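You operate a simulated robot arm through the tools that you are given. There is no shell and no other tool. Be economical: measure what you need, move in short steps, check, and stop when the job is done.

You run a simulated robot arm. Do the job below in one go: nothing can be reset, and whatever is moved stays where it is left.

## Task
Rake the crusted mop clean, then dress it with white compound.
Fine: put the rake and the bar back; stop the buffer with the red button.

The check looks at the end state, three seconds after you hand in, the way a careful person would. Anything else that was tipped, shoved, dropped, spilled or broken makes it a failure.

## Robot
A 7-joint arm with a two-finger parallel gripper, fixed in place. Base frame: the origin is at the foot of the arm, x ahead of it, y to its left, z up. Readings come in mm, degrees, newtons and seconds.
With the tool pointing down near the work surface it reaches from about 240 to 680 mm from the base axis. Its first joint turns from -66.0 to 66.0 degrees. Payload 2.4 kg.
The TCP is the grasp point between the finger pads, 30 mm short of the fingertips. In the tool frame z runs along the fingers and y along their closing line. Largest opening 94 mm; finger width 28, thickness 10; the body of the gripper, 50 by 96 mm, starts 55 mm behind the TCP.
Orientation is told as [roll, pitch, yaw] about the base's x, y, z axes, in that order, counted from this pose: with the fingers straight down and closing along the base's y, the tool's x points along the base's -x, its y along +y and its z along -z.

## Interface
- The arm moves only by the tool servo_tool. Its argument "rows" is a list of rows, each a list of 3 entries, a list of its own where there are three numbers: the turn, a rotation vector about the tool's x, y, z in units of 60 degrees (1.0 is 60 degrees), then the shift along the tool's x, y, z in units of 500 mm (1.0 is 500 mm), then the closure, from 0 (fully open) to 1 (shut). In form: [[[wx, wy, wz], [tx, ty, tz], hand], ...]. A call has 1 to 12 rows; each row is the pose to reach, as a shift and turn from the pose commanded when the call began, along the tool's axes at that moment. A call with a number of a shift or a turn outside -1 to 1 is refused whole. Rows are played at 5 a second. More than 50 mm and 8.6 degrees between two rows, or a gripper value outside its range, and nothing of the call is played. Where a pose cannot be reached the arm comes as near as it can. A force on the tool above 40 N (or 10 N above the force at the start of the call, whichever is more), or a blocked arm, ends the call early, and 0.2 s more pass. The fingers move at their own pace (about 153 mm/s each) and stop on an object; they squeeze with about 38 N. The grip force told is the motor's: it shows also when the fingers shut on nothing. Time passes only in rows, and 0.2 s behind the last, so rows that repeat a pose let the fingers close. It gives the time, the measured TCP pose, the force on the tool (base axes), the opening and the grip force at its end, in the units of the frame above (readings bear some noise).
- Cameras (640 x 400 px; columns grow to the right, rows downward): "scene" is fixed at [54.7, 489.5, 1448.7]; the picture's right is [-0.56, -0.83, 0.00], its down [-0.43, 0.29, -0.85] and it looks along [0.71, -0.48, -0.52] (base axes); focal length 325 px, centre (320, 200). "wrist" rides on the gripper at [76, 14, -102] in the tool frame; the picture's right is [-0.18, 0.98, 0.00], its down [-0.75, -0.14, -0.64] and it looks along [-0.63, -0.12, 0.77] (tool axes); focal length 243 px, centre (320, 200). There is no depth. A picture from a camera that has moved, and an enlarged one, comes with that camera's place and axes in the base frame and with its lens.
- grab_frame(camera): a new picture of that camera. No time passes.
- close_up(camera, box): a new picture of the part [left, top, right, bottom] of that camera's present view, enlarged. No time passes.
- job_done(): hands the job in; it is judged then, once.

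Work in short steps. Places have to be worked out from the pictures, the camera data and where the tool is seen: move nearer, look again, correct. Check each grasp and each placing, and mend what went wrong. You have 120 turns and 68 pictures in all, those below and enlarged ones among them. Open the gripper and draw the arm clear of the work before you hand the job in, unless the task says otherwise; then end with one line.

The tools are called after "Request:" as name(argument=value, ...) on one line, values as JSON. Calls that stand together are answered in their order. servo_tool: Moves the arm, as the interface text tells. Its arguments: {"type":"object","properties":{"rows":{"type":"array","items":{"type":"array"}}},"required":["rows"]} The other tools are called the same way: grab_frame (camera) takes a picture; close_up (camera, box) takes an enlarged picture of a part of a camera's view; job_done () hands the job in.

At the start:

```text
time: 0.0
tcp_pos: [363.3, 132.4, 1291.5]
tcp_rot: [0.0, 0.0, 0.0]
wrist_force: [-0.4, -0.5, 0.3]
gripper_width: 94.0
gripper_force: 0.0
```

scene: 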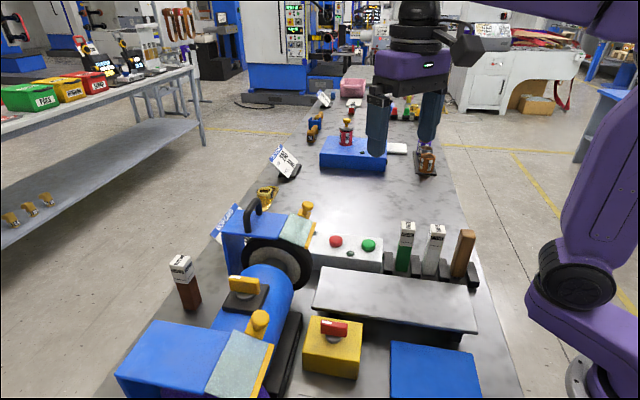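
wrist: 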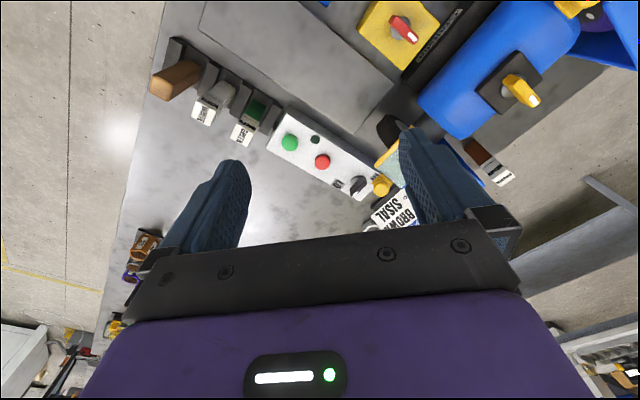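

The scene shows a double-ended buffer, compound bars in a rack, a control box with red and green buttons, and a yellow switch. I'll enlarge parts of it first.

Request:
close_up(camera="scene", box=[120, 190, 320, 400])

Request:
close_up(camera="scene", box=[290, 200, 500, 400])

Request:
close_up(camera="scene", box=[240, 80, 450, 220])

Request:
close_up(camera="wrist", box=[120, 0, 540, 230])

```text
1.90 times, centred on (220, 295) of scene
camera zoom: at [54.7, 489.5, 1448.7], right [-0.56, -0.83, 0.0], down [-0.43, 0.29, -0.85], along [0.71, -0.48, -0.52], focal length 620 px, centre (510, 19)
```

zoom: 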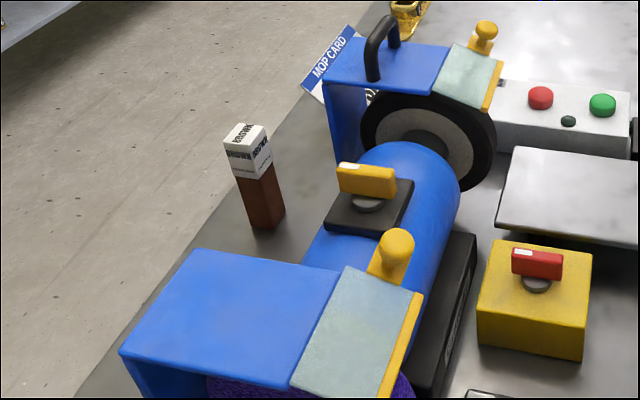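

```text
2.00 times, centred on (395, 300) of scene
camera zoom: at [54.7, 489.5, 1448.7], right [-0.56, -0.83, 0.0], down [-0.43, 0.29, -0.85], along [0.71, -0.48, -0.52], focal length 651 px, centre (170, 0)
```

zoom: 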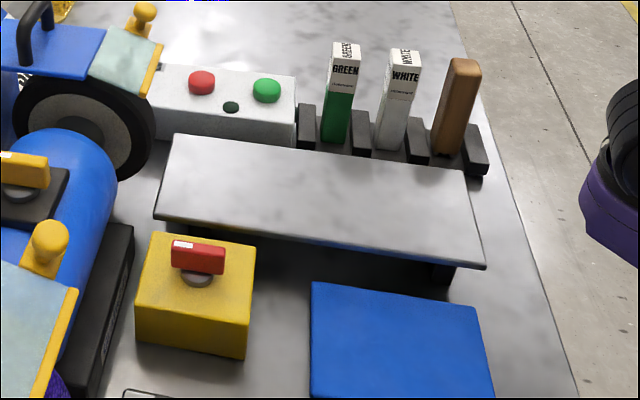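

```text
2.86 times, centred on (345, 150) of scene
camera zoom: at [54.7, 489.5, 1448.7], right [-0.56, -0.83, 0.0], down [-0.43, 0.29, -0.85], along [0.71, -0.48, -0.52], focal length 930 px, centre (249, 343)
```

zoom: 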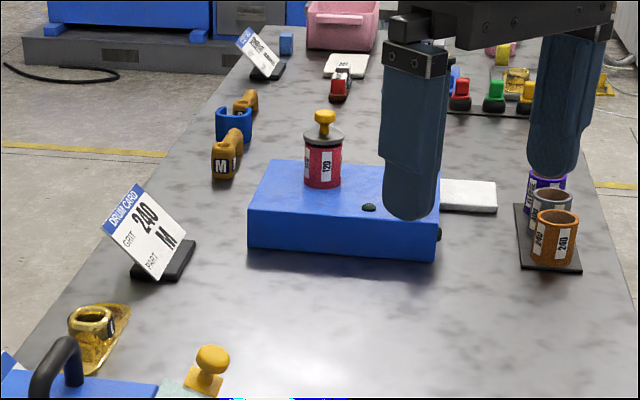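

```text
1.52 times, centred on (330, 115) of wrist
camera zoom: at [286.4, 147.2, 1394.3], right [0.18, 0.98, 0.0], down [0.75, -0.14, 0.64], along [0.63, -0.12, -0.77], focal length 370 px, centre (305, 330)
```

zoom: 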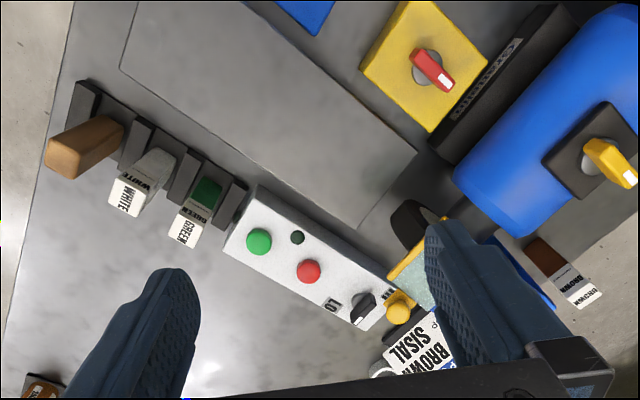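

I need to read the mop card. I'll zoom in on it from both cameras.

Request:
close_up(camera="scene", box=[205, 180, 285, 250])

Request:
close_up(camera="wrist", box=[320, 130, 440, 235])

```text
5.71 times, centred on (245, 215) of scene
camera zoom: at [54.7, 489.5, 1448.7], right [-0.56, -0.83, 0.0], down [-0.43, 0.29, -0.85], along [0.71, -0.48, -0.52], focal length 1859 px, centre (749, 114)
```

zoom: 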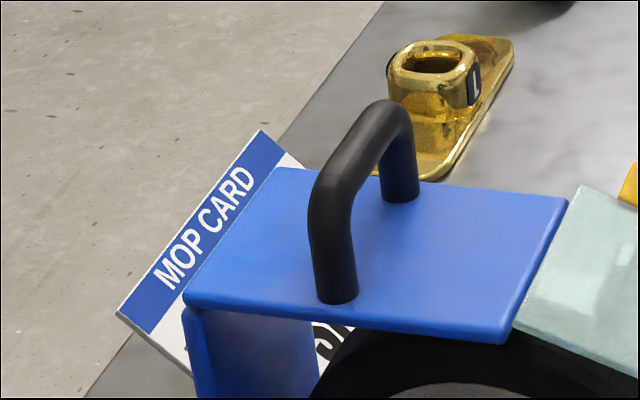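

```text
3.81 times, centred on (380, 182) of wrist
camera zoom: at [286.4, 147.2, 1394.3], right [0.18, 0.98, 0.0], down [0.75, -0.14, 0.64], along [0.63, -0.12, -0.77], focal length 924 px, centre (91, 267)
```

zoom: 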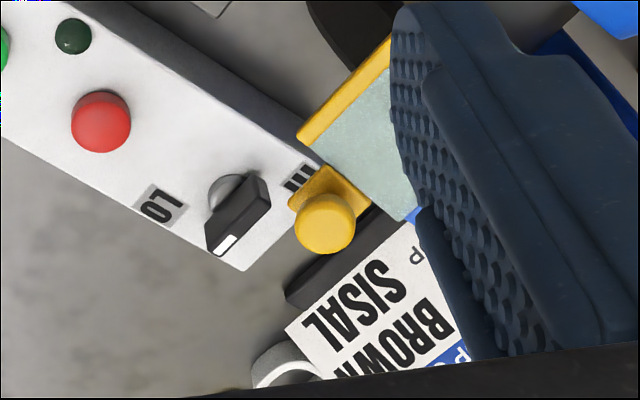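

The card reads "BROWN SISAL …", and the control box has a knob at "LO/HI". I'll move the wrist camera forward and left, staying high, to read the card and see the mops.

Request:
servo_tool(rows=[[[0, 0, 0], [-0.04, 0.06, 0], 0], [[0, 0, 0], [-0.08, 0.12, 0], 0], [[0, 0, 0], [-0.12, 0.18, 0], 0], [[0, 0, 0], [-0.16, 0.24, 0], 0], [[0, 0, 0], [-0.16, 0.24, 0], 0]])

Request:
grab_frame(camera="wrist")

```text
time: 1.2
tcp_pos: [444.2, 253.2, 1290.3]
tcp_rot: [-0.1, 0.0, 0.1]
wrist_force: [-0.5, 0.1, 0.1]
gripper_width: 94.0
gripper_force: 0.1
```

```text
59 pictures are left
camera wrist: at [367.8, 268.2, 1393.0], right [0.18, 0.98, 0.0], down [0.75, -0.14, 0.64], along [0.63, -0.12, -0.77], focal length 243 px, centre (320, 200)
```

wrist: 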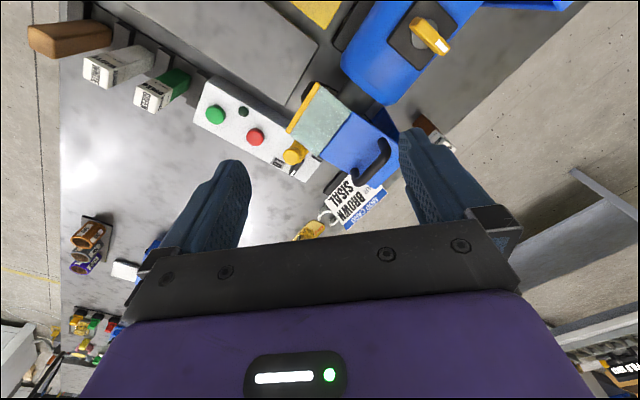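

Request:
close_up(camera="wrist", box=[315, 165, 395, 235])

```text
5.71 times, centred on (355, 200) of wrist
camera zoom: at [367.8, 268.2, 1393.0], right [0.18, 0.98, 0.0], down [0.75, -0.14, 0.64], along [0.63, -0.12, -0.77], focal length 1386 px, centre (120, 200)
```

zoom: 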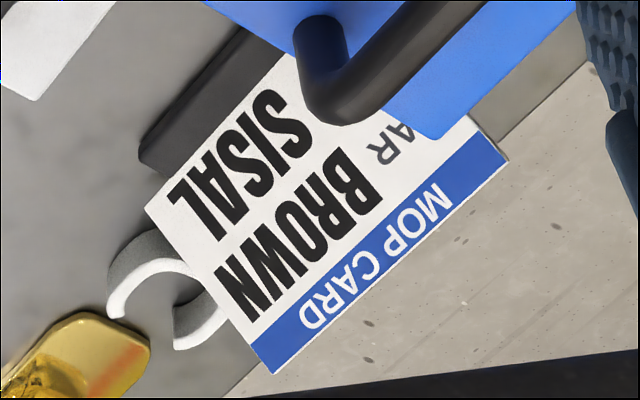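

The card says BAR: BROWN / MOP: SISAL, so it pairs brown with sisal. Next I need to see both mop faces. I'll move back to the front side, lower down, and yaw toward the buffer.

Request:
servo_tool(rows=[[[0, 0, -0.117], [0.031, -0.068, 0.037], 0], [[0, 0, -0.233], [0.063, -0.135, 0.073], 0], [[0, 0, -0.35], [0.094, -0.203, 0.11], 0], [[0, 0, -0.467], [0.125, -0.27, 0.147], 0], [[0, 0, -0.583], [0.157, -0.338, 0.183], 0], [[0, 0, -0.7], [0.188, -0.406, 0.22], 0], [[0, 0, -0.7], [0.188, -0.406, 0.22], 0]])

Request:
grab_frame(camera="wrist")

```text
time: 2.8
tcp_pos: [348.9, 46.7, 1180.8]
tcp_rot: [0.0, 0.0, 42.0]
wrist_force: [-0.1, 0.6, 0.2]
gripper_width: 94.1
gripper_force: 0.1
```

```text
57 pictures are left
camera wrist: at [281.9, 7.1, 1283.6], right [-0.52, 0.85, 0.0], down [0.65, 0.4, 0.64], along [0.55, 0.34, -0.77], focal length 243 px, centre (320, 200)
```

wrist: 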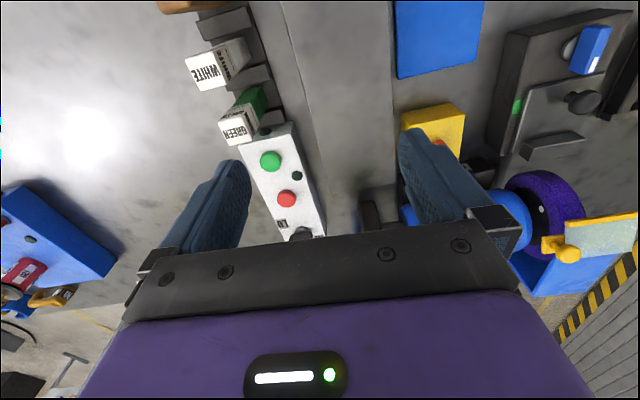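

The near mop looks purple, and the far one is hidden behind the gripper. I'll tilt the tool forward so the camera looks more horizontally at the far mop.

Request:
servo_tool(rows=[[[0, -0.12, 0], [0, 0, 0.01], 0], [[0, -0.24, 0], [0, 0, 0.02], 0], [[0, -0.36, 0], [0, 0, 0.04], 0], [[0, -0.48, 0], [0, 0, 0.06], 0], [[0, -0.6, 0], [0, 0, 0.08], 0], [[0, -0.6, 0], [0, 0, 0.08], 0]])

Request:
grab_frame(camera="wrist")

```text
time: 4.2
tcp_pos: [349.8, 47.9, 1141.3]
tcp_rot: [0.0, -36.2, 41.9]
wrist_force: [0.0, -0.3, 0.4]
gripper_width: 94.0
gripper_force: 0.0
```

```text
56 pictures are left
camera wrist: at [248.3, -22.6, 1179.7], right [-0.55, 0.83, 0.11], down [0.27, 0.05, 0.96], along [0.79, 0.56, -0.25], focal length 243 px, centre (320, 200)
```

wrist: 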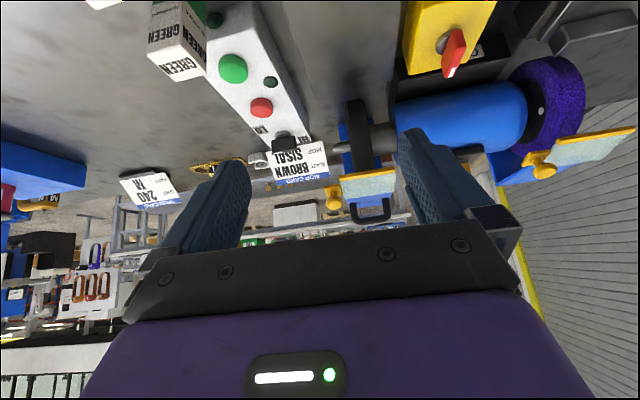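

Now both mops are visible. I'll zoom in on each.

Request:
close_up(camera="wrist", box=[250, 80, 410, 225])

Request:
close_up(camera="wrist", box=[380, 0, 640, 210])

```text
2.76 times, centred on (330, 152) of wrist
camera zoom: at [248.3, -22.6, 1179.7], right [-0.55, 0.83, 0.11], down [0.27, 0.05, 0.96], along [0.79, 0.56, -0.25], focal length 669 px, centre (292, 331)
```

zoom: 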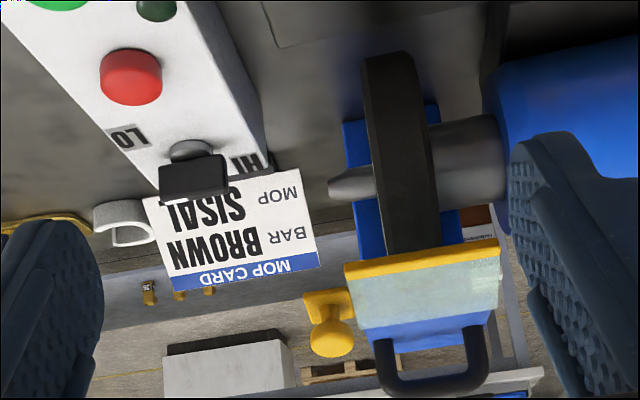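

```text
1.90 times, centred on (510, 105) of wrist
camera zoom: at [248.3, -22.6, 1179.7], right [-0.55, 0.83, 0.11], down [0.27, 0.05, 0.96], along [0.79, 0.56, -0.25], focal length 462 px, centre (-42, 381)
```

zoom: 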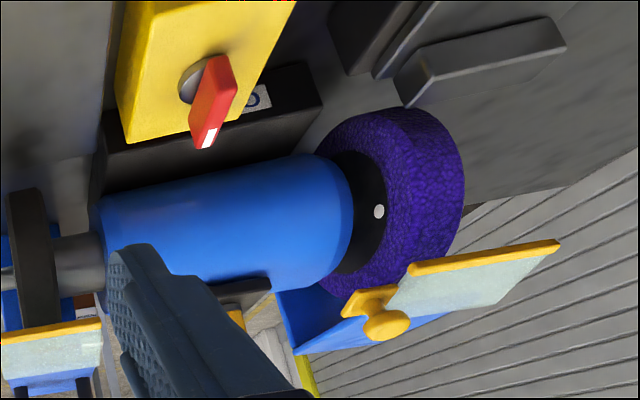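

The far mop has a black, glazed rim, which is likely the crusted one, and the near mop is purple. There's also a device near the base that I haven't inspected, so I'll level the tool first.

Request:
servo_tool(rows=[[[0, 0.12, 0], [0, 0, -0.01], 0], [[0, 0.24, 0], [0, 0, -0.03], 0], [[0, 0.36, 0], [0, 0, -0.05], 0], [[0, 0.48, 0], [0, 0, -0.08], 0], [[0, 0.6, 0], [0, 0, -0.1], 0]])

Request:
servo_tool(rows=[[[0, 0, -0.13], [0.02, 0.04, -0.03], 0], [[0, 0, -0.26], [0.04, 0.08, -0.06], 0], [[0, 0, -0.39], [0.06, 0.1, -0.09], 0], [[0, 0, -0.52], [0.06, 0.12, -0.12], 0], [[0, 0, -0.65], [0.06, 0.14, -0.14], 0], [[0, 0, -0.78], [0.06, 0.16, -0.16], 0], [[0, 0, -0.78], [0.06, 0.16, -0.16], 0]])

Request:
grab_frame(camera="wrist")

```text
time: 5.4
tcp_pos: [328.3, 28.8, 1181.1]
tcp_rot: [0.0, 0.1, 42.0]
wrist_force: [-0.2, 0.7, -1.0]
gripper_width: 94.0
gripper_force: 0.0
```

```text
time: 7.0
tcp_pos: [252.1, 70.5, 1262.5]
tcp_rot: [0.1, 0.0, 88.9]
wrist_force: [0.0, -0.5, 0.0]
gripper_width: 94.0
gripper_force: 0.0
```

```text
53 pictures are left
camera wrist: at [235.5, -5.8, 1364.8], right [-0.98, 0.2, 0.0], down [0.16, 0.75, 0.64], along [0.13, 0.63, -0.77], focal length 243 px, centre (320, 200)
```

wrist: 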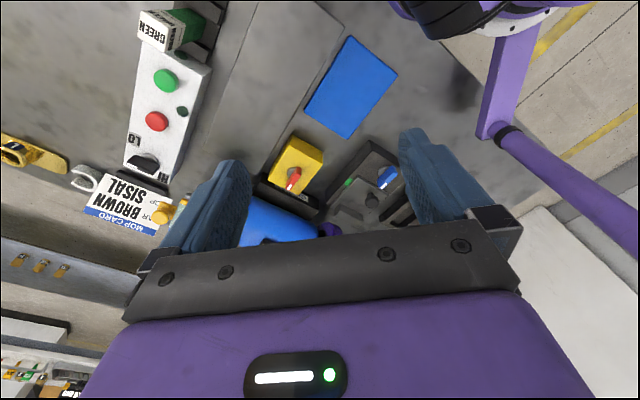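

Request:
close_up(camera="wrist", box=[230, 120, 430, 245])

Request:
close_up(camera="wrist", box=[80, 0, 240, 190])

```text
3.20 times, centred on (330, 182) of wrist
camera zoom: at [235.5, -5.8, 1364.8], right [-0.98, 0.2, 0.0], down [0.16, 0.75, 0.64], along [0.13, 0.63, -0.77], focal length 776 px, centre (288, 256)
```

zoom: 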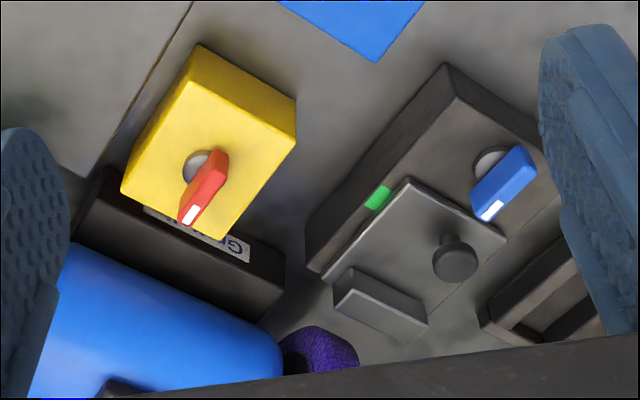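

```text
2.11 times, centred on (160, 95) of wrist
camera zoom: at [235.5, -5.8, 1364.8], right [-0.98, 0.2, 0.0], down [0.16, 0.75, 0.64], along [0.13, 0.63, -0.77], focal length 511 px, centre (657, 421)
```

zoom: 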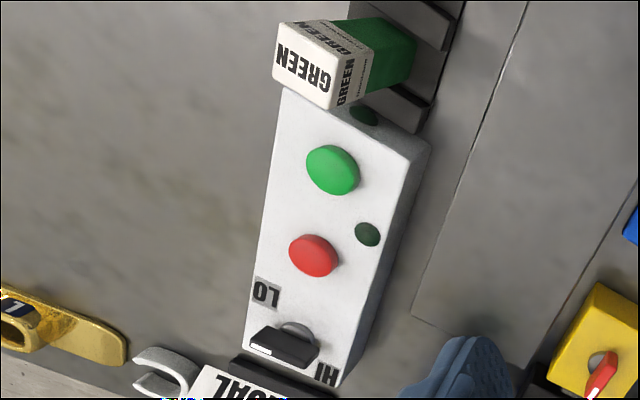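

The yellow box carries a red rotary switch, and the other device is a dark box I don't need to touch. The rack, control box and mop face are all laid out at about 45°. I'll go look at the rack closely.

Request:
servo_tool(rows=[[[0, 0, 0.12], [0.04, -0.03, 0.02], 0], [[0, 0, 0.24], [0.1, -0.06, 0.04], 0], [[0, 0, 0.36], [0.17, -0.09, 0.06], 0], [[0, 0, 0.48], [0.24, -0.12, 0.09], 0], [[0, 0, 0.6], [0.31, -0.14, 0.12], 0], [[0, 0, 0.73], [0.38, -0.156, 0.16], 0], [[0, 0, 0.73], [0.38, -0.156, 0.16], 0]])

Request:
grab_frame(camera="wrist")

```text
time: 8.6
tcp_pos: [326.2, -122.5, 1182.8]
tcp_rot: [0.0, 0.0, 44.9]
wrist_force: [0.3, -1.0, 0.2]
gripper_width: 93.9
gripper_force: 0.0
```

```text
50 pictures are left
camera wrist: at [260.6, -166.9, 1285.1], right [-0.56, 0.83, 0.0], down [0.63, 0.43, 0.64], along [0.53, 0.36, -0.77], focal length 243 px, centre (320, 200)
```

wrist: 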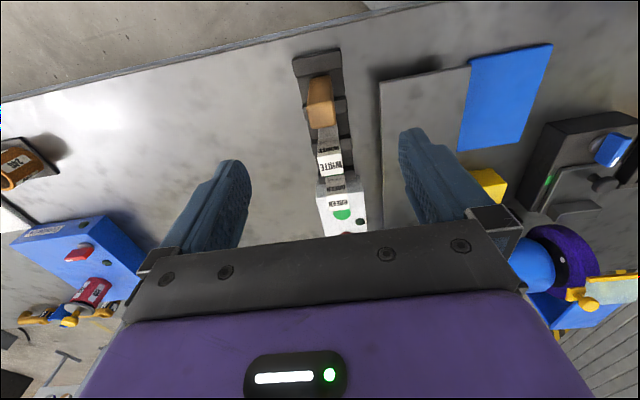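

Request:
close_up(camera="wrist", box=[260, 30, 400, 240])

```text
1.90 times, centred on (330, 135) of wrist
camera zoom: at [260.6, -166.9, 1285.1], right [-0.56, 0.83, 0.0], down [0.63, 0.43, 0.64], along [0.53, 0.36, -0.77], focal length 462 px, centre (301, 324)
```

zoom: 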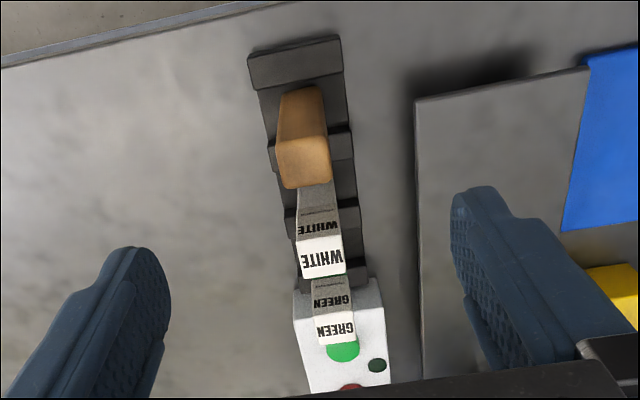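

The rack has three slots with the rake (wood handle) at about (352,-104), WHITE at (396,-57) and GREEN at (441,-12). Tops are at z≈1010. The green button is at about (502,47,940). I'll go above it with closed fingers and look at the box.

Request:
servo_tool(rows=[[[0, 0, 0], [-0.097, 0, 0], 0.5], [[0, 0, 0], [-0.195, 0, 0], 1], [[0, 0, 0], [-0.293, 0, 0], 1], [[0, 0, 0], [-0.39, -0.005, 0], 1], [[0, 0, 0], [-0.488, -0.01, 0], 1], [[0, 0, 0], [-0.488, -0.01, 0.09], 1], [[0, 0, 0], [-0.488, -0.01, 0.18], 1], [[0, 0, 0], [-0.488, -0.01, 0.22], 1], [[0, 0, 0], [-0.488, -0.01, 0.22], 1]])

Request:
grab_frame(camera="wrist")

```text
time: 10.6
tcp_pos: [502.5, 49.1, 1070.9]
tcp_rot: [0.0, 0.0, 44.9]
wrist_force: [0.9, -0.5, 0.4]
gripper_width: 0.0
gripper_force: 32.9
```

```text
48 pictures are left
camera wrist: at [438.2, 4.8, 1174.4], right [-0.56, 0.83, 0.0], down [0.63, 0.43, 0.64], along [0.53, 0.36, -0.77], focal length 243 px, centre (320, 200)
```

wrist: 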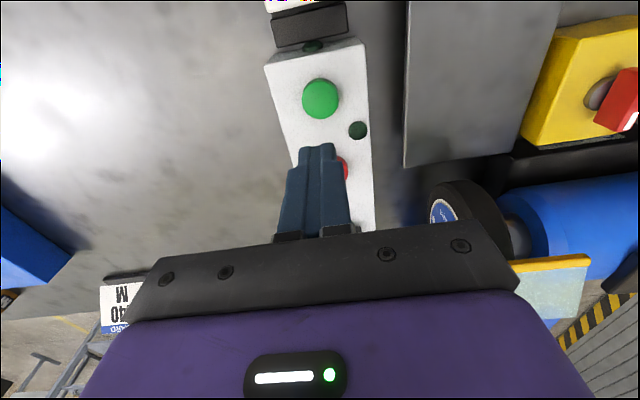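

The green button is at about (498,45). I also see a label on the far mop's side, so I'll zoom in there.

Request:
close_up(camera="wrist", box=[400, 160, 560, 270])

Request:
servo_tool(rows=[[[0, 0, 0], [0.013, 0, 0.06], 1], [[0, 0, 0], [0.013, 0, 0.12], 1], [[0, 0, 0], [0.013, 0, 0.16], 1], [[0, 0, 0], [0.013, 0, 0.17], 1]])

Request:
grab_frame(camera="wrist")

```text
3.64 times, centred on (480, 215) of wrist
camera zoom: at [438.2, 4.8, 1174.4], right [-0.56, 0.83, 0.0], down [0.63, 0.43, 0.64], along [0.53, 0.36, -0.77], focal length 882 px, centre (-262, 146)
```

zoom: 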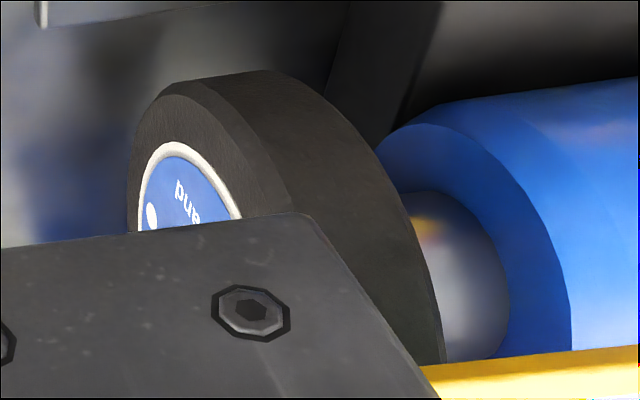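

```text
time: 11.6
tcp_pos: [498.1, 42.7, 985.5]
tcp_rot: [0.0, 0.0, 45.0]
wrist_force: [0.6, -0.5, 0.1]
gripper_width: 0.0
gripper_force: 33.0
```

```text
46 pictures are left
camera wrist: at [432.7, -1.4, 1088.6], right [-0.56, 0.83, 0.0], down [0.63, 0.43, 0.64], along [0.53, 0.36, -0.77], focal length 243 px, centre (320, 200)
```

wrist: 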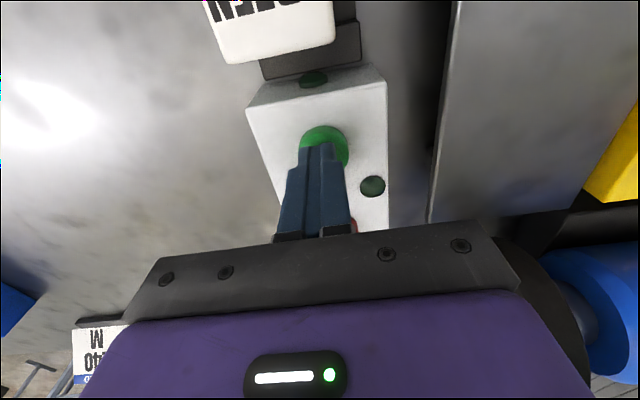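

Before starting, I want to be certain which mop is crusted. I'll lift, shift left, open the fingers, and look at the mops from the front with the tool tilted.

Request:
servo_tool(rows=[[[0, 0, 0], [0, 0, -0.09], 1], [[0, 0, 0], [0, 0, -0.18], 1], [[0, 0, 0], [0.02, 0.08, -0.2], 1], [[0, 0, 0], [0.04, 0.16, -0.2], 0.5], [[0, -0.13, 0], [0.06, 0.18, -0.2], 0], [[0, -0.26, 0], [0.08, 0.2, -0.18], 0], [[0, -0.39, 0], [0.1, 0.2, -0.16], 0], [[0, -0.5, 0], [0.12, 0.2, -0.16], 0], [[0, -0.5, 0], [0.12, 0.2, -0.16], 0]])

Request:
grab_frame(camera="wrist")

```text
time: 13.6
tcp_pos: [385.0, 71.5, 1065.3]
tcp_rot: [-0.1, -30.1, 45.0]
wrist_force: [1.5, 0.8, -0.3]
gripper_width: 93.9
gripper_force: 0.1
```

```text
45 pictures are left
camera wrist: at [291.1, -2.0, 1117.7], right [-0.58, 0.81, 0.09], down [0.33, 0.13, 0.93], along [0.74, 0.57, -0.35], focal length 243 px, centre (320, 200)
```

wrist: 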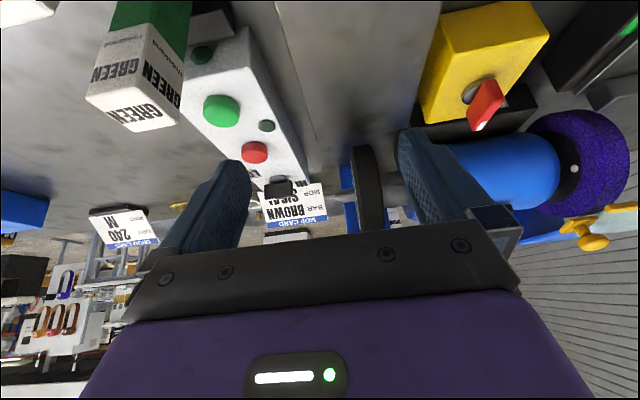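

Request:
close_up(camera="wrist", box=[250, 110, 410, 235])

Request:
close_up(camera="wrist", box=[500, 80, 640, 230])

```text
3.20 times, centred on (330, 172) of wrist
camera zoom: at [291.1, -2.0, 1117.7], right [-0.58, 0.81, 0.09], down [0.33, 0.13, 0.93], along [0.74, 0.57, -0.35], focal length 776 px, centre (288, 288)
```

zoom: 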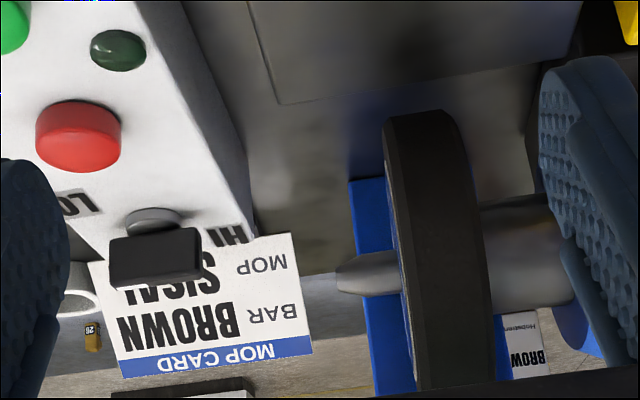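

```text
2.67 times, centred on (570, 155) of wrist
camera zoom: at [291.1, -2.0, 1117.7], right [-0.58, 0.81, 0.09], down [0.33, 0.13, 0.93], along [0.74, 0.57, -0.35], focal length 647 px, centre (-347, 320)
```

zoom: 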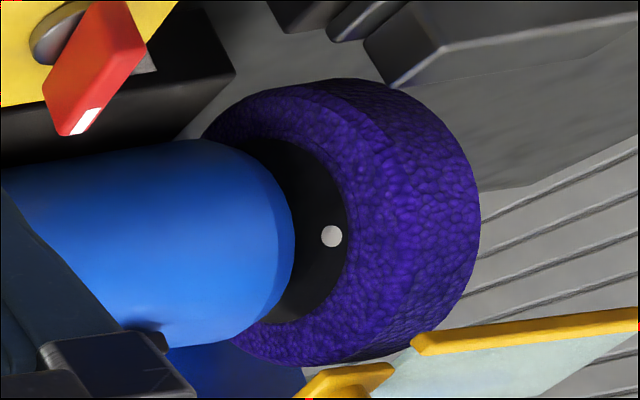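

The far mop's rim is caked black, so it's the crusted one. The purple wheel just has a nonwoven texture. The speed knob seems to be on LO. I'll level the tool and go press green.

Request:
servo_tool(rows=[[[0, 0.125, 0], [0, 0, 0], 0.5], [[0, 0.25, 0], [0, 0, 0], 1], [[0, 0.375, 0], [0, 0, 0], 1], [[0, 0.5, 0], [0, 0, 0], 1], [[0, 0.5, 0], [0, 0, 0], 1]])

Request:
servo_tool(rows=[[[0, 0, 0], [-0.04, -0.066, 0], 1], [[0, 0, 0], [-0.08, -0.132, 0], 1], [[0, 0, 0], [-0.122, -0.198, 0], 1], [[0, 0, 0], [-0.122, -0.198, 0], 1]])

```text
time: 14.8
tcp_pos: [383.9, 70.2, 1067.4]
tcp_rot: [-0.1, 0.1, 45.0]
wrist_force: [-0.6, 0.4, -0.6]
gripper_width: 0.0
gripper_force: 33.0
```

```text
time: 15.8
tcp_pos: [496.5, 43.5, 1065.6]
tcp_rot: [0.0, -0.1, 45.0]
wrist_force: [0.2, -0.2, 0.0]
gripper_width: 0.0
gripper_force: 32.6
```

I'm above the green button. I'll press down in small steps and then lift.

Request:
servo_tool(rows=[[[0, 0, 0], [0, 0, 0.08], 1], [[0, 0, 0], [0, 0, 0.16], 1], [[0, 0, 0], [0, 0, 0.176], 1], [[0, 0, 0], [0, 0, 0.186], 1], [[0, 0, 0], [0, 0, 0.194], 1], [[0, 0, 0], [0, 0, 0.202], 1]])

Request:
grab_frame(camera="wrist")

```text
time: 17.1
tcp_pos: [497.8, 44.0, 974.4]
tcp_rot: [-0.3, -0.4, 45.0]
wrist_force: [-7.0, -0.9, 21.8]
gripper_width: 0.1
gripper_force: 33.4
stopped in row 6: the force on the tool passed its limit (the readings are from after the stop); the commanded pose is now the measured one
```

```text
42 pictures are left
camera wrist: at [432.2, -0.8, 1077.5], right [-0.57, 0.82, 0.0], down [0.63, 0.43, 0.65], along [0.54, 0.36, -0.76], focal length 243 px, centre (320, 200)
```

wrist: 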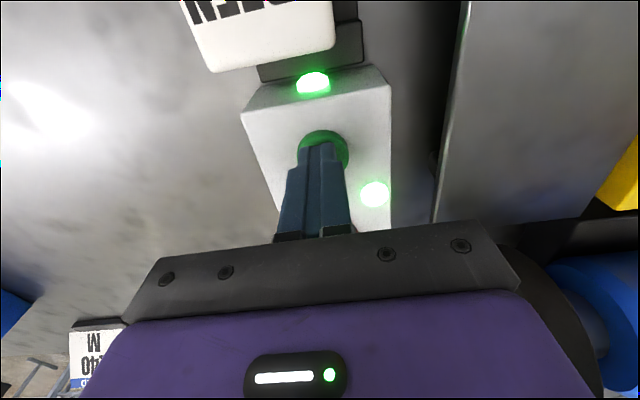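

The lamps lit, so the buffer is running. I'll lift and go above the rake handle with the fingers open.

Request:
servo_tool(rows=[[[0, 0, 0], [0, 0, -0.09], 1], [[0, 0, 0], [0, 0, -0.18], 1], [[0, 0, 0], [0, 0, -0.25], 1], [[0, 0, 0], [0.095, 0, -0.25], 1], [[0, 0, 0], [0.19, 0, -0.25], 1], [[0, 0, 0], [0.285, 0, -0.25], 0.5], [[0, 0, 0], [0.38, 0, -0.25], 0], [[0, 0, 0], [0.416, 0, -0.25], 0], [[0, 0, 0], [0.416, 0, -0.25], 0]])

Request:
grab_frame(camera="wrist")

Request:
grab_frame(camera="scene")

```text
time: 19.1
tcp_pos: [348.2, -103.0, 1096.1]
tcp_rot: [-0.2, -0.1, 45.1]
wrist_force: [-0.5, -0.6, 1.1]
gripper_width: 94.1
gripper_force: 0.1
```

```text
41 pictures are left
camera wrist: at [284.0, -146.6, 1198.1], right [-0.56, 0.83, 0.0], down [0.63, 0.43, 0.64], along [0.53, 0.36, -0.77], focal length 243 px, centre (320, 200)
```

wrist: 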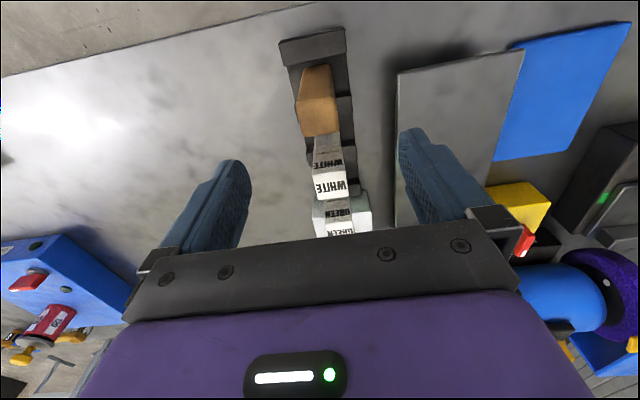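

```text
40 pictures are left
```

scene: 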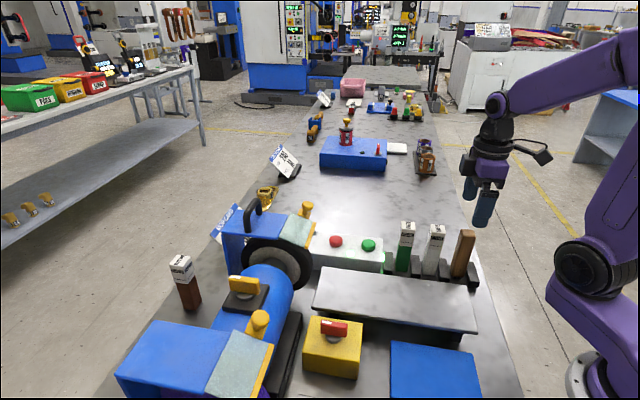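

The handle is centred below the TCP at about (349,-104). I'll descend to z≈985 and close.

Request:
servo_tool(rows=[[[0, 0, 0], [0, 0, 0.09], 0], [[0, 0, 0], [0, 0, 0.17], 0], [[0, 0, 0], [0, 0, 0.222], 0], [[0, 0, 0], [0, 0, 0.222], 0], [[0, 0, 0], [0, 0, 0.222], 0.7], [[0, 0, 0], [0, 0, 0.222], 1], [[0, 0, 0], [0, 0, 0.222], 1]])

Request:
grab_frame(camera="wrist")

```text
time: 20.7
tcp_pos: [351.2, -102.7, 983.6]
tcp_rot: [0.0, -0.1, 45.1]
wrist_force: [-0.3, 0.5, 0.7]
gripper_width: 35.6
gripper_force: 38.3
```

```text
39 pictures are left
camera wrist: at [285.7, -147.2, 1086.7], right [-0.56, 0.83, 0.0], down [0.63, 0.43, 0.64], along [0.53, 0.36, -0.77], focal length 243 px, centre (320, 200)
```

wrist: 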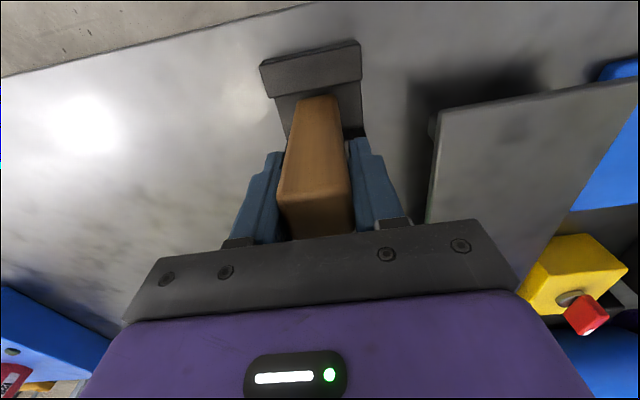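

Gripped at width 35.6. Lifting straight up to see the lower end.

Request:
servo_tool(rows=[[[0, 0, 0], [0, 0, -0.05], 1], [[0, 0, 0], [0, 0, -0.1], 1], [[0, 0, 0], [0, 0, -0.18], 1], [[0, 0, 0], [0, 0, -0.26], 1], [[0, 0, 0], [0, 0, -0.33], 1], [[0, 0, 0], [0, 0, -0.33], 1]])

Request:
close_up(camera="scene", box=[380, 100, 580, 300])

Request:
grab_frame(camera="wrist")

```text
time: 22.1
tcp_pos: [350.3, -106.2, 1151.3]
tcp_rot: [-0.1, -0.2, 45.0]
wrist_force: [0.5, -0.3, -1.2]
gripper_width: 35.4
gripper_force: 38.1
```

```text
2.00 times, centred on (480, 200) of scene
camera zoom: at [54.7, 489.5, 1448.7], right [-0.56, -0.83, 0.0], down [-0.43, 0.29, -0.85], along [0.71, -0.48, -0.52], focal length 651 px, centre (0, 200)
```

zoom: 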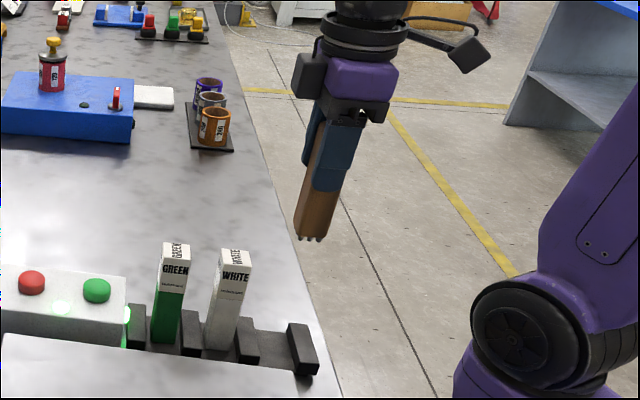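

```text
37 pictures are left
camera wrist: at [285.4, -148.7, 1253.2], right [-0.56, 0.83, 0.0], down [0.63, 0.43, 0.64], along [0.53, 0.36, -0.77], focal length 243 px, centre (320, 200)
```

wrist: 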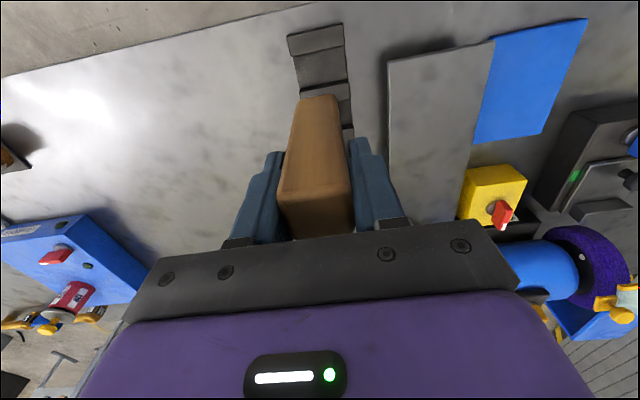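

The bottom end has teeth, so this is the rake. A closer look will show the tooth layout.

Request:
close_up(camera="scene", box=[515, 165, 575, 225])

```text
6.67 times, centred on (545, 195) of scene
camera zoom: at [54.7, 489.5, 1448.7], right [-0.56, -0.83, 0.0], down [-0.43, 0.29, -0.85], along [0.71, -0.48, -0.52], focal length 2169 px, centre (-1180, 233)
```

zoom: 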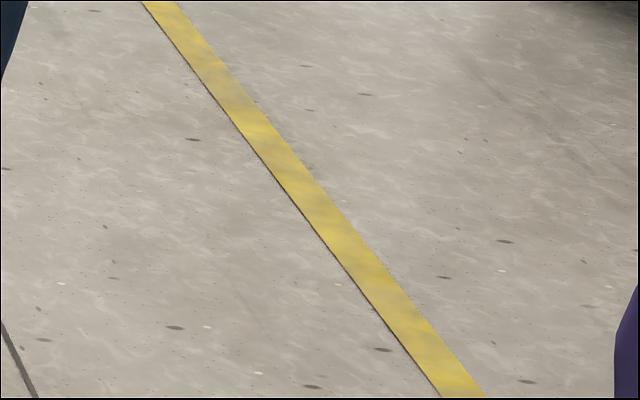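

That was the wrong box. The rake tip is at full-frame (475,218).

Request:
close_up(camera="scene", box=[445, 180, 505, 225])

```text
8.89 times, centred on (475, 202) of scene
camera zoom: at [54.7, 489.5, 1448.7], right [-0.56, -0.83, 0.0], down [-0.43, 0.29, -0.85], along [0.71, -0.48, -0.52], focal length 2892 px, centre (-1058, 178)
```

zoom: 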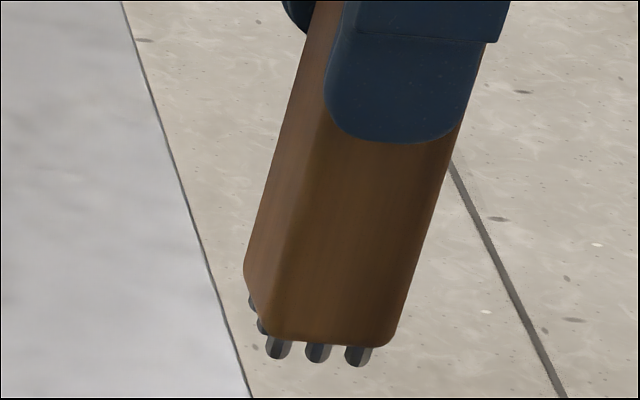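

The teeth form a grid on the end face, so I'll push the rake end-on into the mop's front. Mop centre is about (531,283,974) with R≈75, so its front is at u≈500, y'≈-175 in the 45° frame. I'll move in front of it first.

Request:
servo_tool(rows=[[[0, 0, 0], [-0.06, 0.059, 0], 1], [[0, 0, 0], [-0.12, 0.118, 0], 1], [[0, 0, 0], [-0.18, 0.177, 0], 1], [[0, 0, 0], [-0.24, 0.236, 0], 1], [[0, 0, 0], [-0.3, 0.295, 0], 1], [[0, 0, 0], [-0.3, 0.295, 0], 1]])

Request:
servo_tool(rows=[[[0, -0.13, 0], [0, 0, 0.01], 1], [[0, -0.26, 0], [0, 0, 0.02], 1], [[0, -0.39, 0], [0, 0, 0.04], 1], [[0, -0.52, 0], [0, 0, 0.06], 1], [[0, -0.65, 0], [0, 0, 0.08], 1], [[0, -0.78, 0], [0, 0, 0.1], 1], [[0, -0.917, 0], [0, 0, 0.12], 1], [[0, -0.917, 0], [0, 0, 0.12], 1]])

Request:
grab_frame(camera="scene")

Request:
grab_frame(camera="wrist")

```text
time: 23.5
tcp_pos: [350.6, 105.9, 1151.6]
tcp_rot: [-0.1, -0.2, 45.0]
wrist_force: [-0.3, -0.3, -0.8]
gripper_width: 35.6
gripper_force: 38.4
```

```text
time: 25.3
tcp_pos: [324.9, 117.2, 1079.0]
tcp_rot: [-8.5, -51.1, 65.1]
wrist_force: [2.8, -1.9, -0.1]
gripper_width: 35.8
gripper_force: 38.3
out of reach, approached as far as the arm can: row 5, 6, 7
```

```text
34 pictures are left
```

scene: 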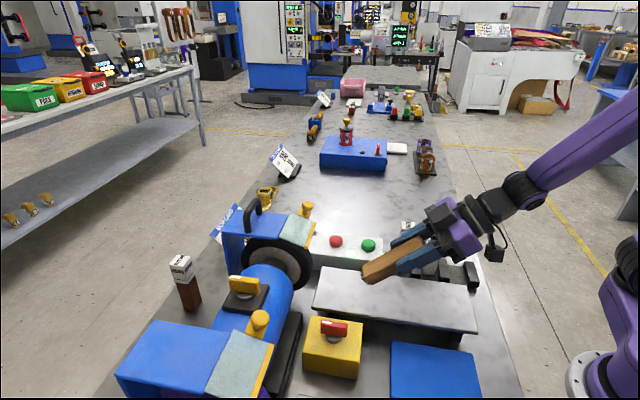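

```text
33 pictures are left
camera wrist: at [246.8, 15.8, 1083.7], right [-0.79, 0.62, 0.05], down [0.02, -0.05, 1.0], along [0.62, 0.79, 0.02], focal length 243 px, centre (320, 200)
```

wrist: 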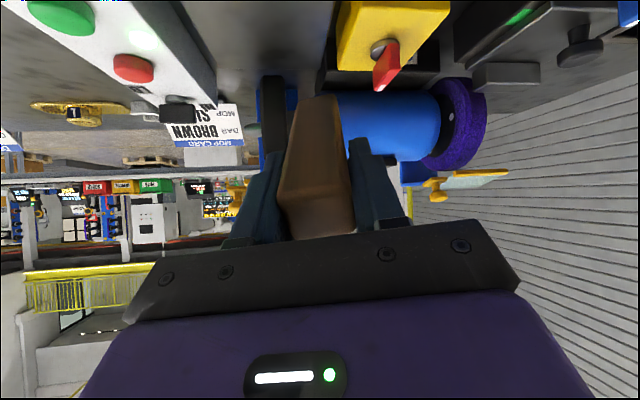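

The tilt was out of reach this close to the base. I'll move outward about 70 mm along u and reduce the tilt to 45° so the orientation recovers.

Request:
servo_tool(rows=[[[0, 0.06, 0], [-0.027, 0, 0.038], 1], [[0, 0.12, 0], [-0.053, 0, 0.076], 1], [[0, 0.167, 0], [-0.08, 0, 0.115], 1], [[0, 0.167, 0], [-0.08, 0, 0.115], 1], [[0, 0.167, 0], [-0.08, 0, 0.115], 1]])

```text
time: 26.5
tcp_pos: [401.8, 156.4, 1091.0]
tcp_rot: [-0.1, -45.0, 45.2]
wrist_force: [1.2, 0.1, -1.4]
gripper_width: 35.8
gripper_force: 37.4
```

The orientation recovered. Now I'll lower about 54 mm so the rake tip is level with the mop centre, then check.

Request:
servo_tool(rows=[[[0, 0, 0], [0.038, 0, 0.038], 1], [[0, 0, 0], [0.076, 0, 0.076], 1], [[0, 0, 0], [0.076, 0, 0.076], 1]])

Request:
grab_frame(camera="wrist")

Request:
close_up(camera="scene", box=[200, 180, 420, 320])

```text
time: 27.3
tcp_pos: [401.0, 156.3, 1036.5]
tcp_rot: [-0.1, -45.2, 45.2]
wrist_force: [-0.3, 0.1, -1.3]
gripper_width: 35.4
gripper_force: 38.2
```

```text
32 pictures are left
camera wrist: at [301.1, 76.4, 1056.3], right [-0.6, 0.79, 0.13], down [0.15, -0.04, 0.99], along [0.78, 0.62, -0.09], focal length 243 px, centre (320, 200)
```

wrist: 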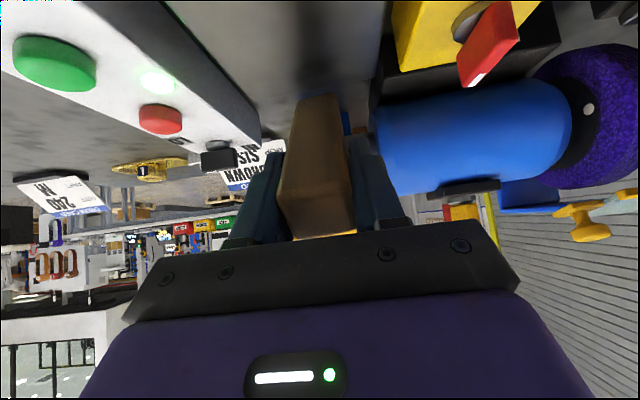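

```text
2.86 times, centred on (310, 250) of scene
camera zoom: at [54.7, 489.5, 1448.7], right [-0.56, -0.83, 0.0], down [-0.43, 0.29, -0.85], along [0.71, -0.48, -0.52], focal length 930 px, centre (349, 57)
```

zoom: 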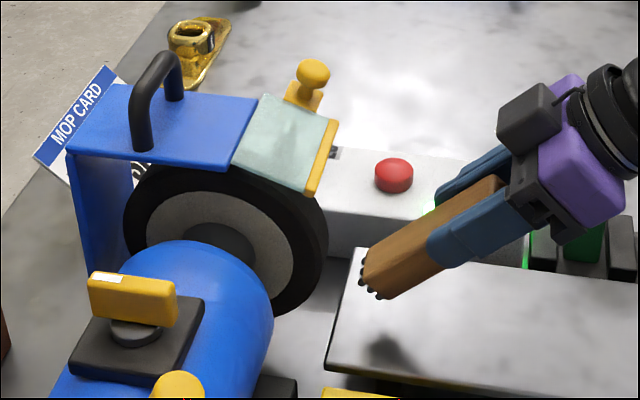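

The rake is aligned with the mop, with a gap of about 30–40 mm. I'll advance along u in small steps.

Request:
servo_tool(rows=[[[0, 0, 0], [-0.02, 0, 0.02], 1], [[0, 0, 0], [-0.035, 0, 0.035], 1], [[0, 0, 0], [-0.042, 0, 0.042], 1], [[0, 0, 0], [-0.046, 0, 0.046], 1]])

Request:
close_up(camera="scene", box=[200, 180, 420, 320])

```text
time: 28.3
tcp_pos: [422.1, 177.0, 1036.6]
tcp_rot: [-0.2, -44.8, 44.9]
wrist_force: [-17.7, -15.6, 8.1]
gripper_width: 35.5
gripper_force: 37.9
```

```text
2.86 times, centred on (310, 250) of scene
camera zoom: at [54.1, 488.9, 1448.9], right [-0.56, -0.83, 0.0], down [-0.43, 0.29, -0.85], along [0.71, -0.48, -0.52], focal length 930 px, centre (349, 57)
```

zoom: 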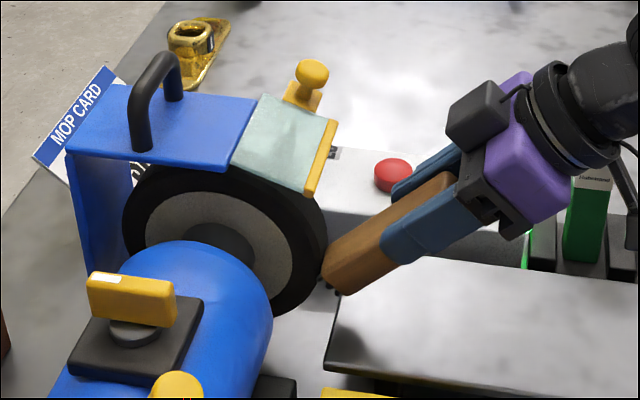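

Contact with ~24 N. I'll hold and sweep slightly across the mop face.

Request:
servo_tool(rows=[[[0, 0, 0], [0, 0, 0], 1], [[0, 0, 0], [0, 0.01, 0], 1], [[0, 0, 0], [0, 0.02, 0], 1], [[0, 0, 0], [0, 0.02, 0], 1], [[0, 0, 0], [0, 0.01, 0], 1], [[0, 0, 0], [0, 0, 0], 1], [[0, 0, 0], [0, -0.01, 0], 1], [[0, 0, 0], [0, -0.02, 0], 1], [[0, 0, 0], [0, -0.02, 0], 1], [[0, 0, 0], [0, -0.01, 0], 1], [[0, 0, 0], [0, 0, 0], 1]])

Request:
close_up(camera="scene", box=[200, 180, 420, 320])

```text
time: 30.7
tcp_pos: [423.7, 179.6, 1037.7]
tcp_rot: [-0.1, -45.2, 45.1]
wrist_force: [0.4, -0.7, -1.1]
gripper_width: 35.4
gripper_force: 37.8
```

```text
2.86 times, centred on (310, 250) of scene
camera zoom: at [54.7, 489.5, 1448.7], right [-0.56, -0.83, 0.0], down [-0.43, 0.29, -0.85], along [0.71, -0.48, -0.52], focal length 930 px, centre (349, 57)
```

zoom: 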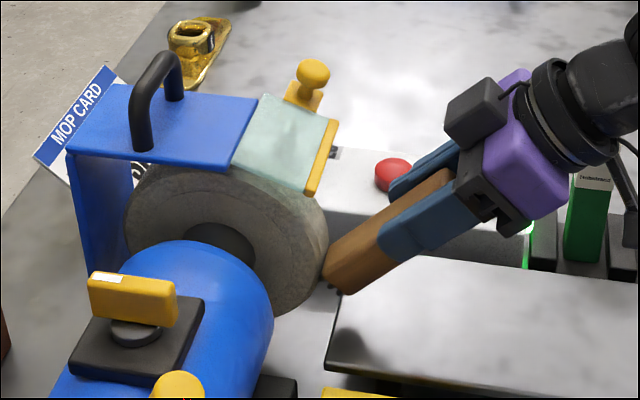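

The crust is gone, the mop is now light grey, and the force dropped to zero. I'll retract, raise, and inspect the rim.

Request:
servo_tool(rows=[[[0, 0, 0], [0.042, 0, -0.042], 1], [[0, 0, 0], [0.085, 0, -0.085], 1], [[0, 0, 0], [0.028, 0, -0.142], 1], [[0, 0, 0], [-0.028, 0, -0.198], 1], [[0, 0, 0], [-0.028, 0, -0.198], 1]])

Request:
servo_tool(rows=[[[0, 0.13, 0], [0, 0, 0], 1], [[0, 0.26, 0], [0, 0, 0], 1], [[0, 0.39, 0], [0, 0, 0], 1], [[0, 0.52, 0], [0, 0, 0], 1], [[0, 0.64, 0], [0, 0, 0], 1], [[0, 0.75, 0], [0, 0, 0], 1], [[0, 0.75, 0], [0, 0, 0], 1]])

Request:
grab_frame(camera="wrist")

```text
time: 31.9
tcp_pos: [381.8, 136.3, 1115.2]
tcp_rot: [0.5, -45.3, 44.3]
wrist_force: [-0.6, -0.2, -1.2]
gripper_width: 35.5
gripper_force: 38.0
```

```text
time: 33.5
tcp_pos: [381.4, 137.0, 1117.6]
tcp_rot: [-0.1, 0.0, 45.1]
wrist_force: [0.3, -0.2, -1.3]
gripper_width: 35.4
gripper_force: 38.1
out of reach, approached as far as the arm can: row 1
```

```text
28 pictures are left
camera wrist: at [316.8, 92.1, 1220.0], right [-0.56, 0.83, 0.0], down [0.63, 0.43, 0.64], along [0.53, 0.36, -0.77], focal length 243 px, centre (320, 200)
```

wrist: 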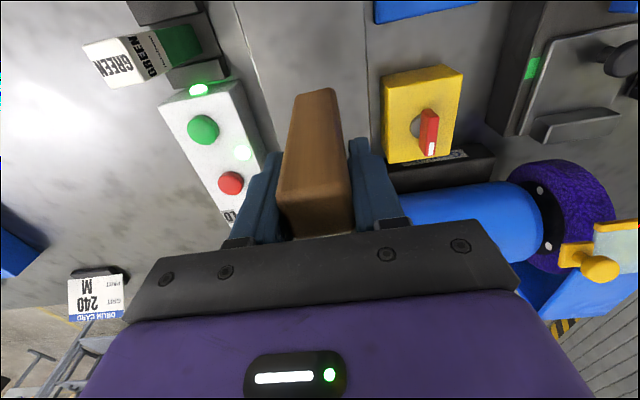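

The purple wheel isn't touched and the lamps are on. Now I'll take the rake back above its slot, retracing to commanded (350.7,-103.1).

Request:
servo_tool(rows=[[[0, 0, 0], [0, 0, -0.068], 1], [[0, 0, 0], [0.077, -0.059, -0.068], 1], [[0, 0, 0], [0.154, -0.118, -0.068], 1], [[0, 0, 0], [0.231, -0.177, -0.068], 1], [[0, 0, 0], [0.308, -0.236, -0.068], 1], [[0, 0, 0], [0.385, -0.295, -0.068], 1], [[0, 0, 0], [0.385, -0.295, -0.068], 1], [[0, 0, 0], [0.385, -0.295, -0.068], 1]])

Request:
close_up(camera="scene", box=[380, 140, 540, 300])

```text
time: 35.3
tcp_pos: [349.5, -105.0, 1151.9]
tcp_rot: [0.0, -0.1, 45.0]
wrist_force: [-0.2, -0.6, -0.8]
gripper_width: 35.5
gripper_force: 38.0
```

```text
2.50 times, centred on (460, 220) of scene
camera zoom: at [54.7, 489.5, 1448.7], right [-0.56, -0.83, 0.0], down [-0.43, 0.29, -0.85], along [0.71, -0.48, -0.52], focal length 814 px, centre (-30, 150)
```

zoom: 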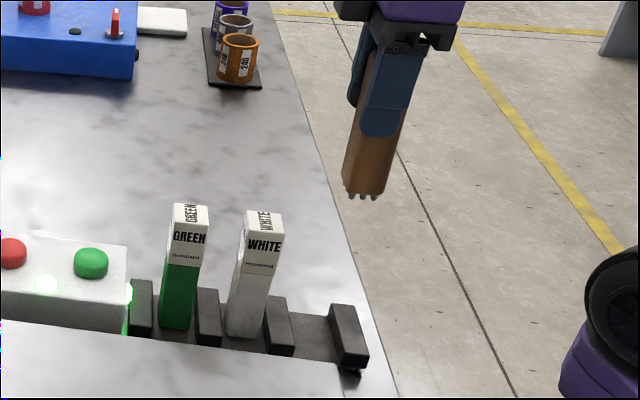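

Same place as when lifted. Descending into the slot.

Request:
servo_tool(rows=[[[0, 0, 0], [0, 0, 0.08], 1], [[0, 0, 0], [0, 0, 0.16], 1], [[0, 0, 0], [0, 0, 0.24], 1], [[0, 0, 0], [0, 0, 0.29], 1], [[0, 0, 0], [0, 0, 0.31], 1], [[0, 0, 0], [0, 0, 0.32], 1], [[0, 0, 0], [0, 0, 0.326], 1], [[0, 0, 0], [0, 0, 0.33], 1]])

Request:
close_up(camera="scene", box=[380, 180, 540, 300])

```text
time: 37.1
tcp_pos: [349.3, -102.9, 985.3]
tcp_rot: [0.0, -0.1, 45.0]
wrist_force: [-0.3, 0.1, -1.1]
gripper_width: 35.7
gripper_force: 38.1
```

```text
3.33 times, centred on (460, 240) of scene
camera zoom: at [54.7, 489.5, 1448.7], right [-0.56, -0.83, 0.0], down [-0.43, 0.29, -0.85], along [0.71, -0.48, -0.52], focal length 1085 px, centre (-147, 67)
```

zoom: 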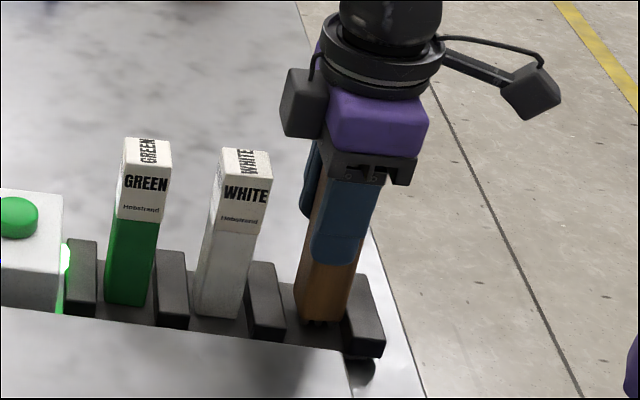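

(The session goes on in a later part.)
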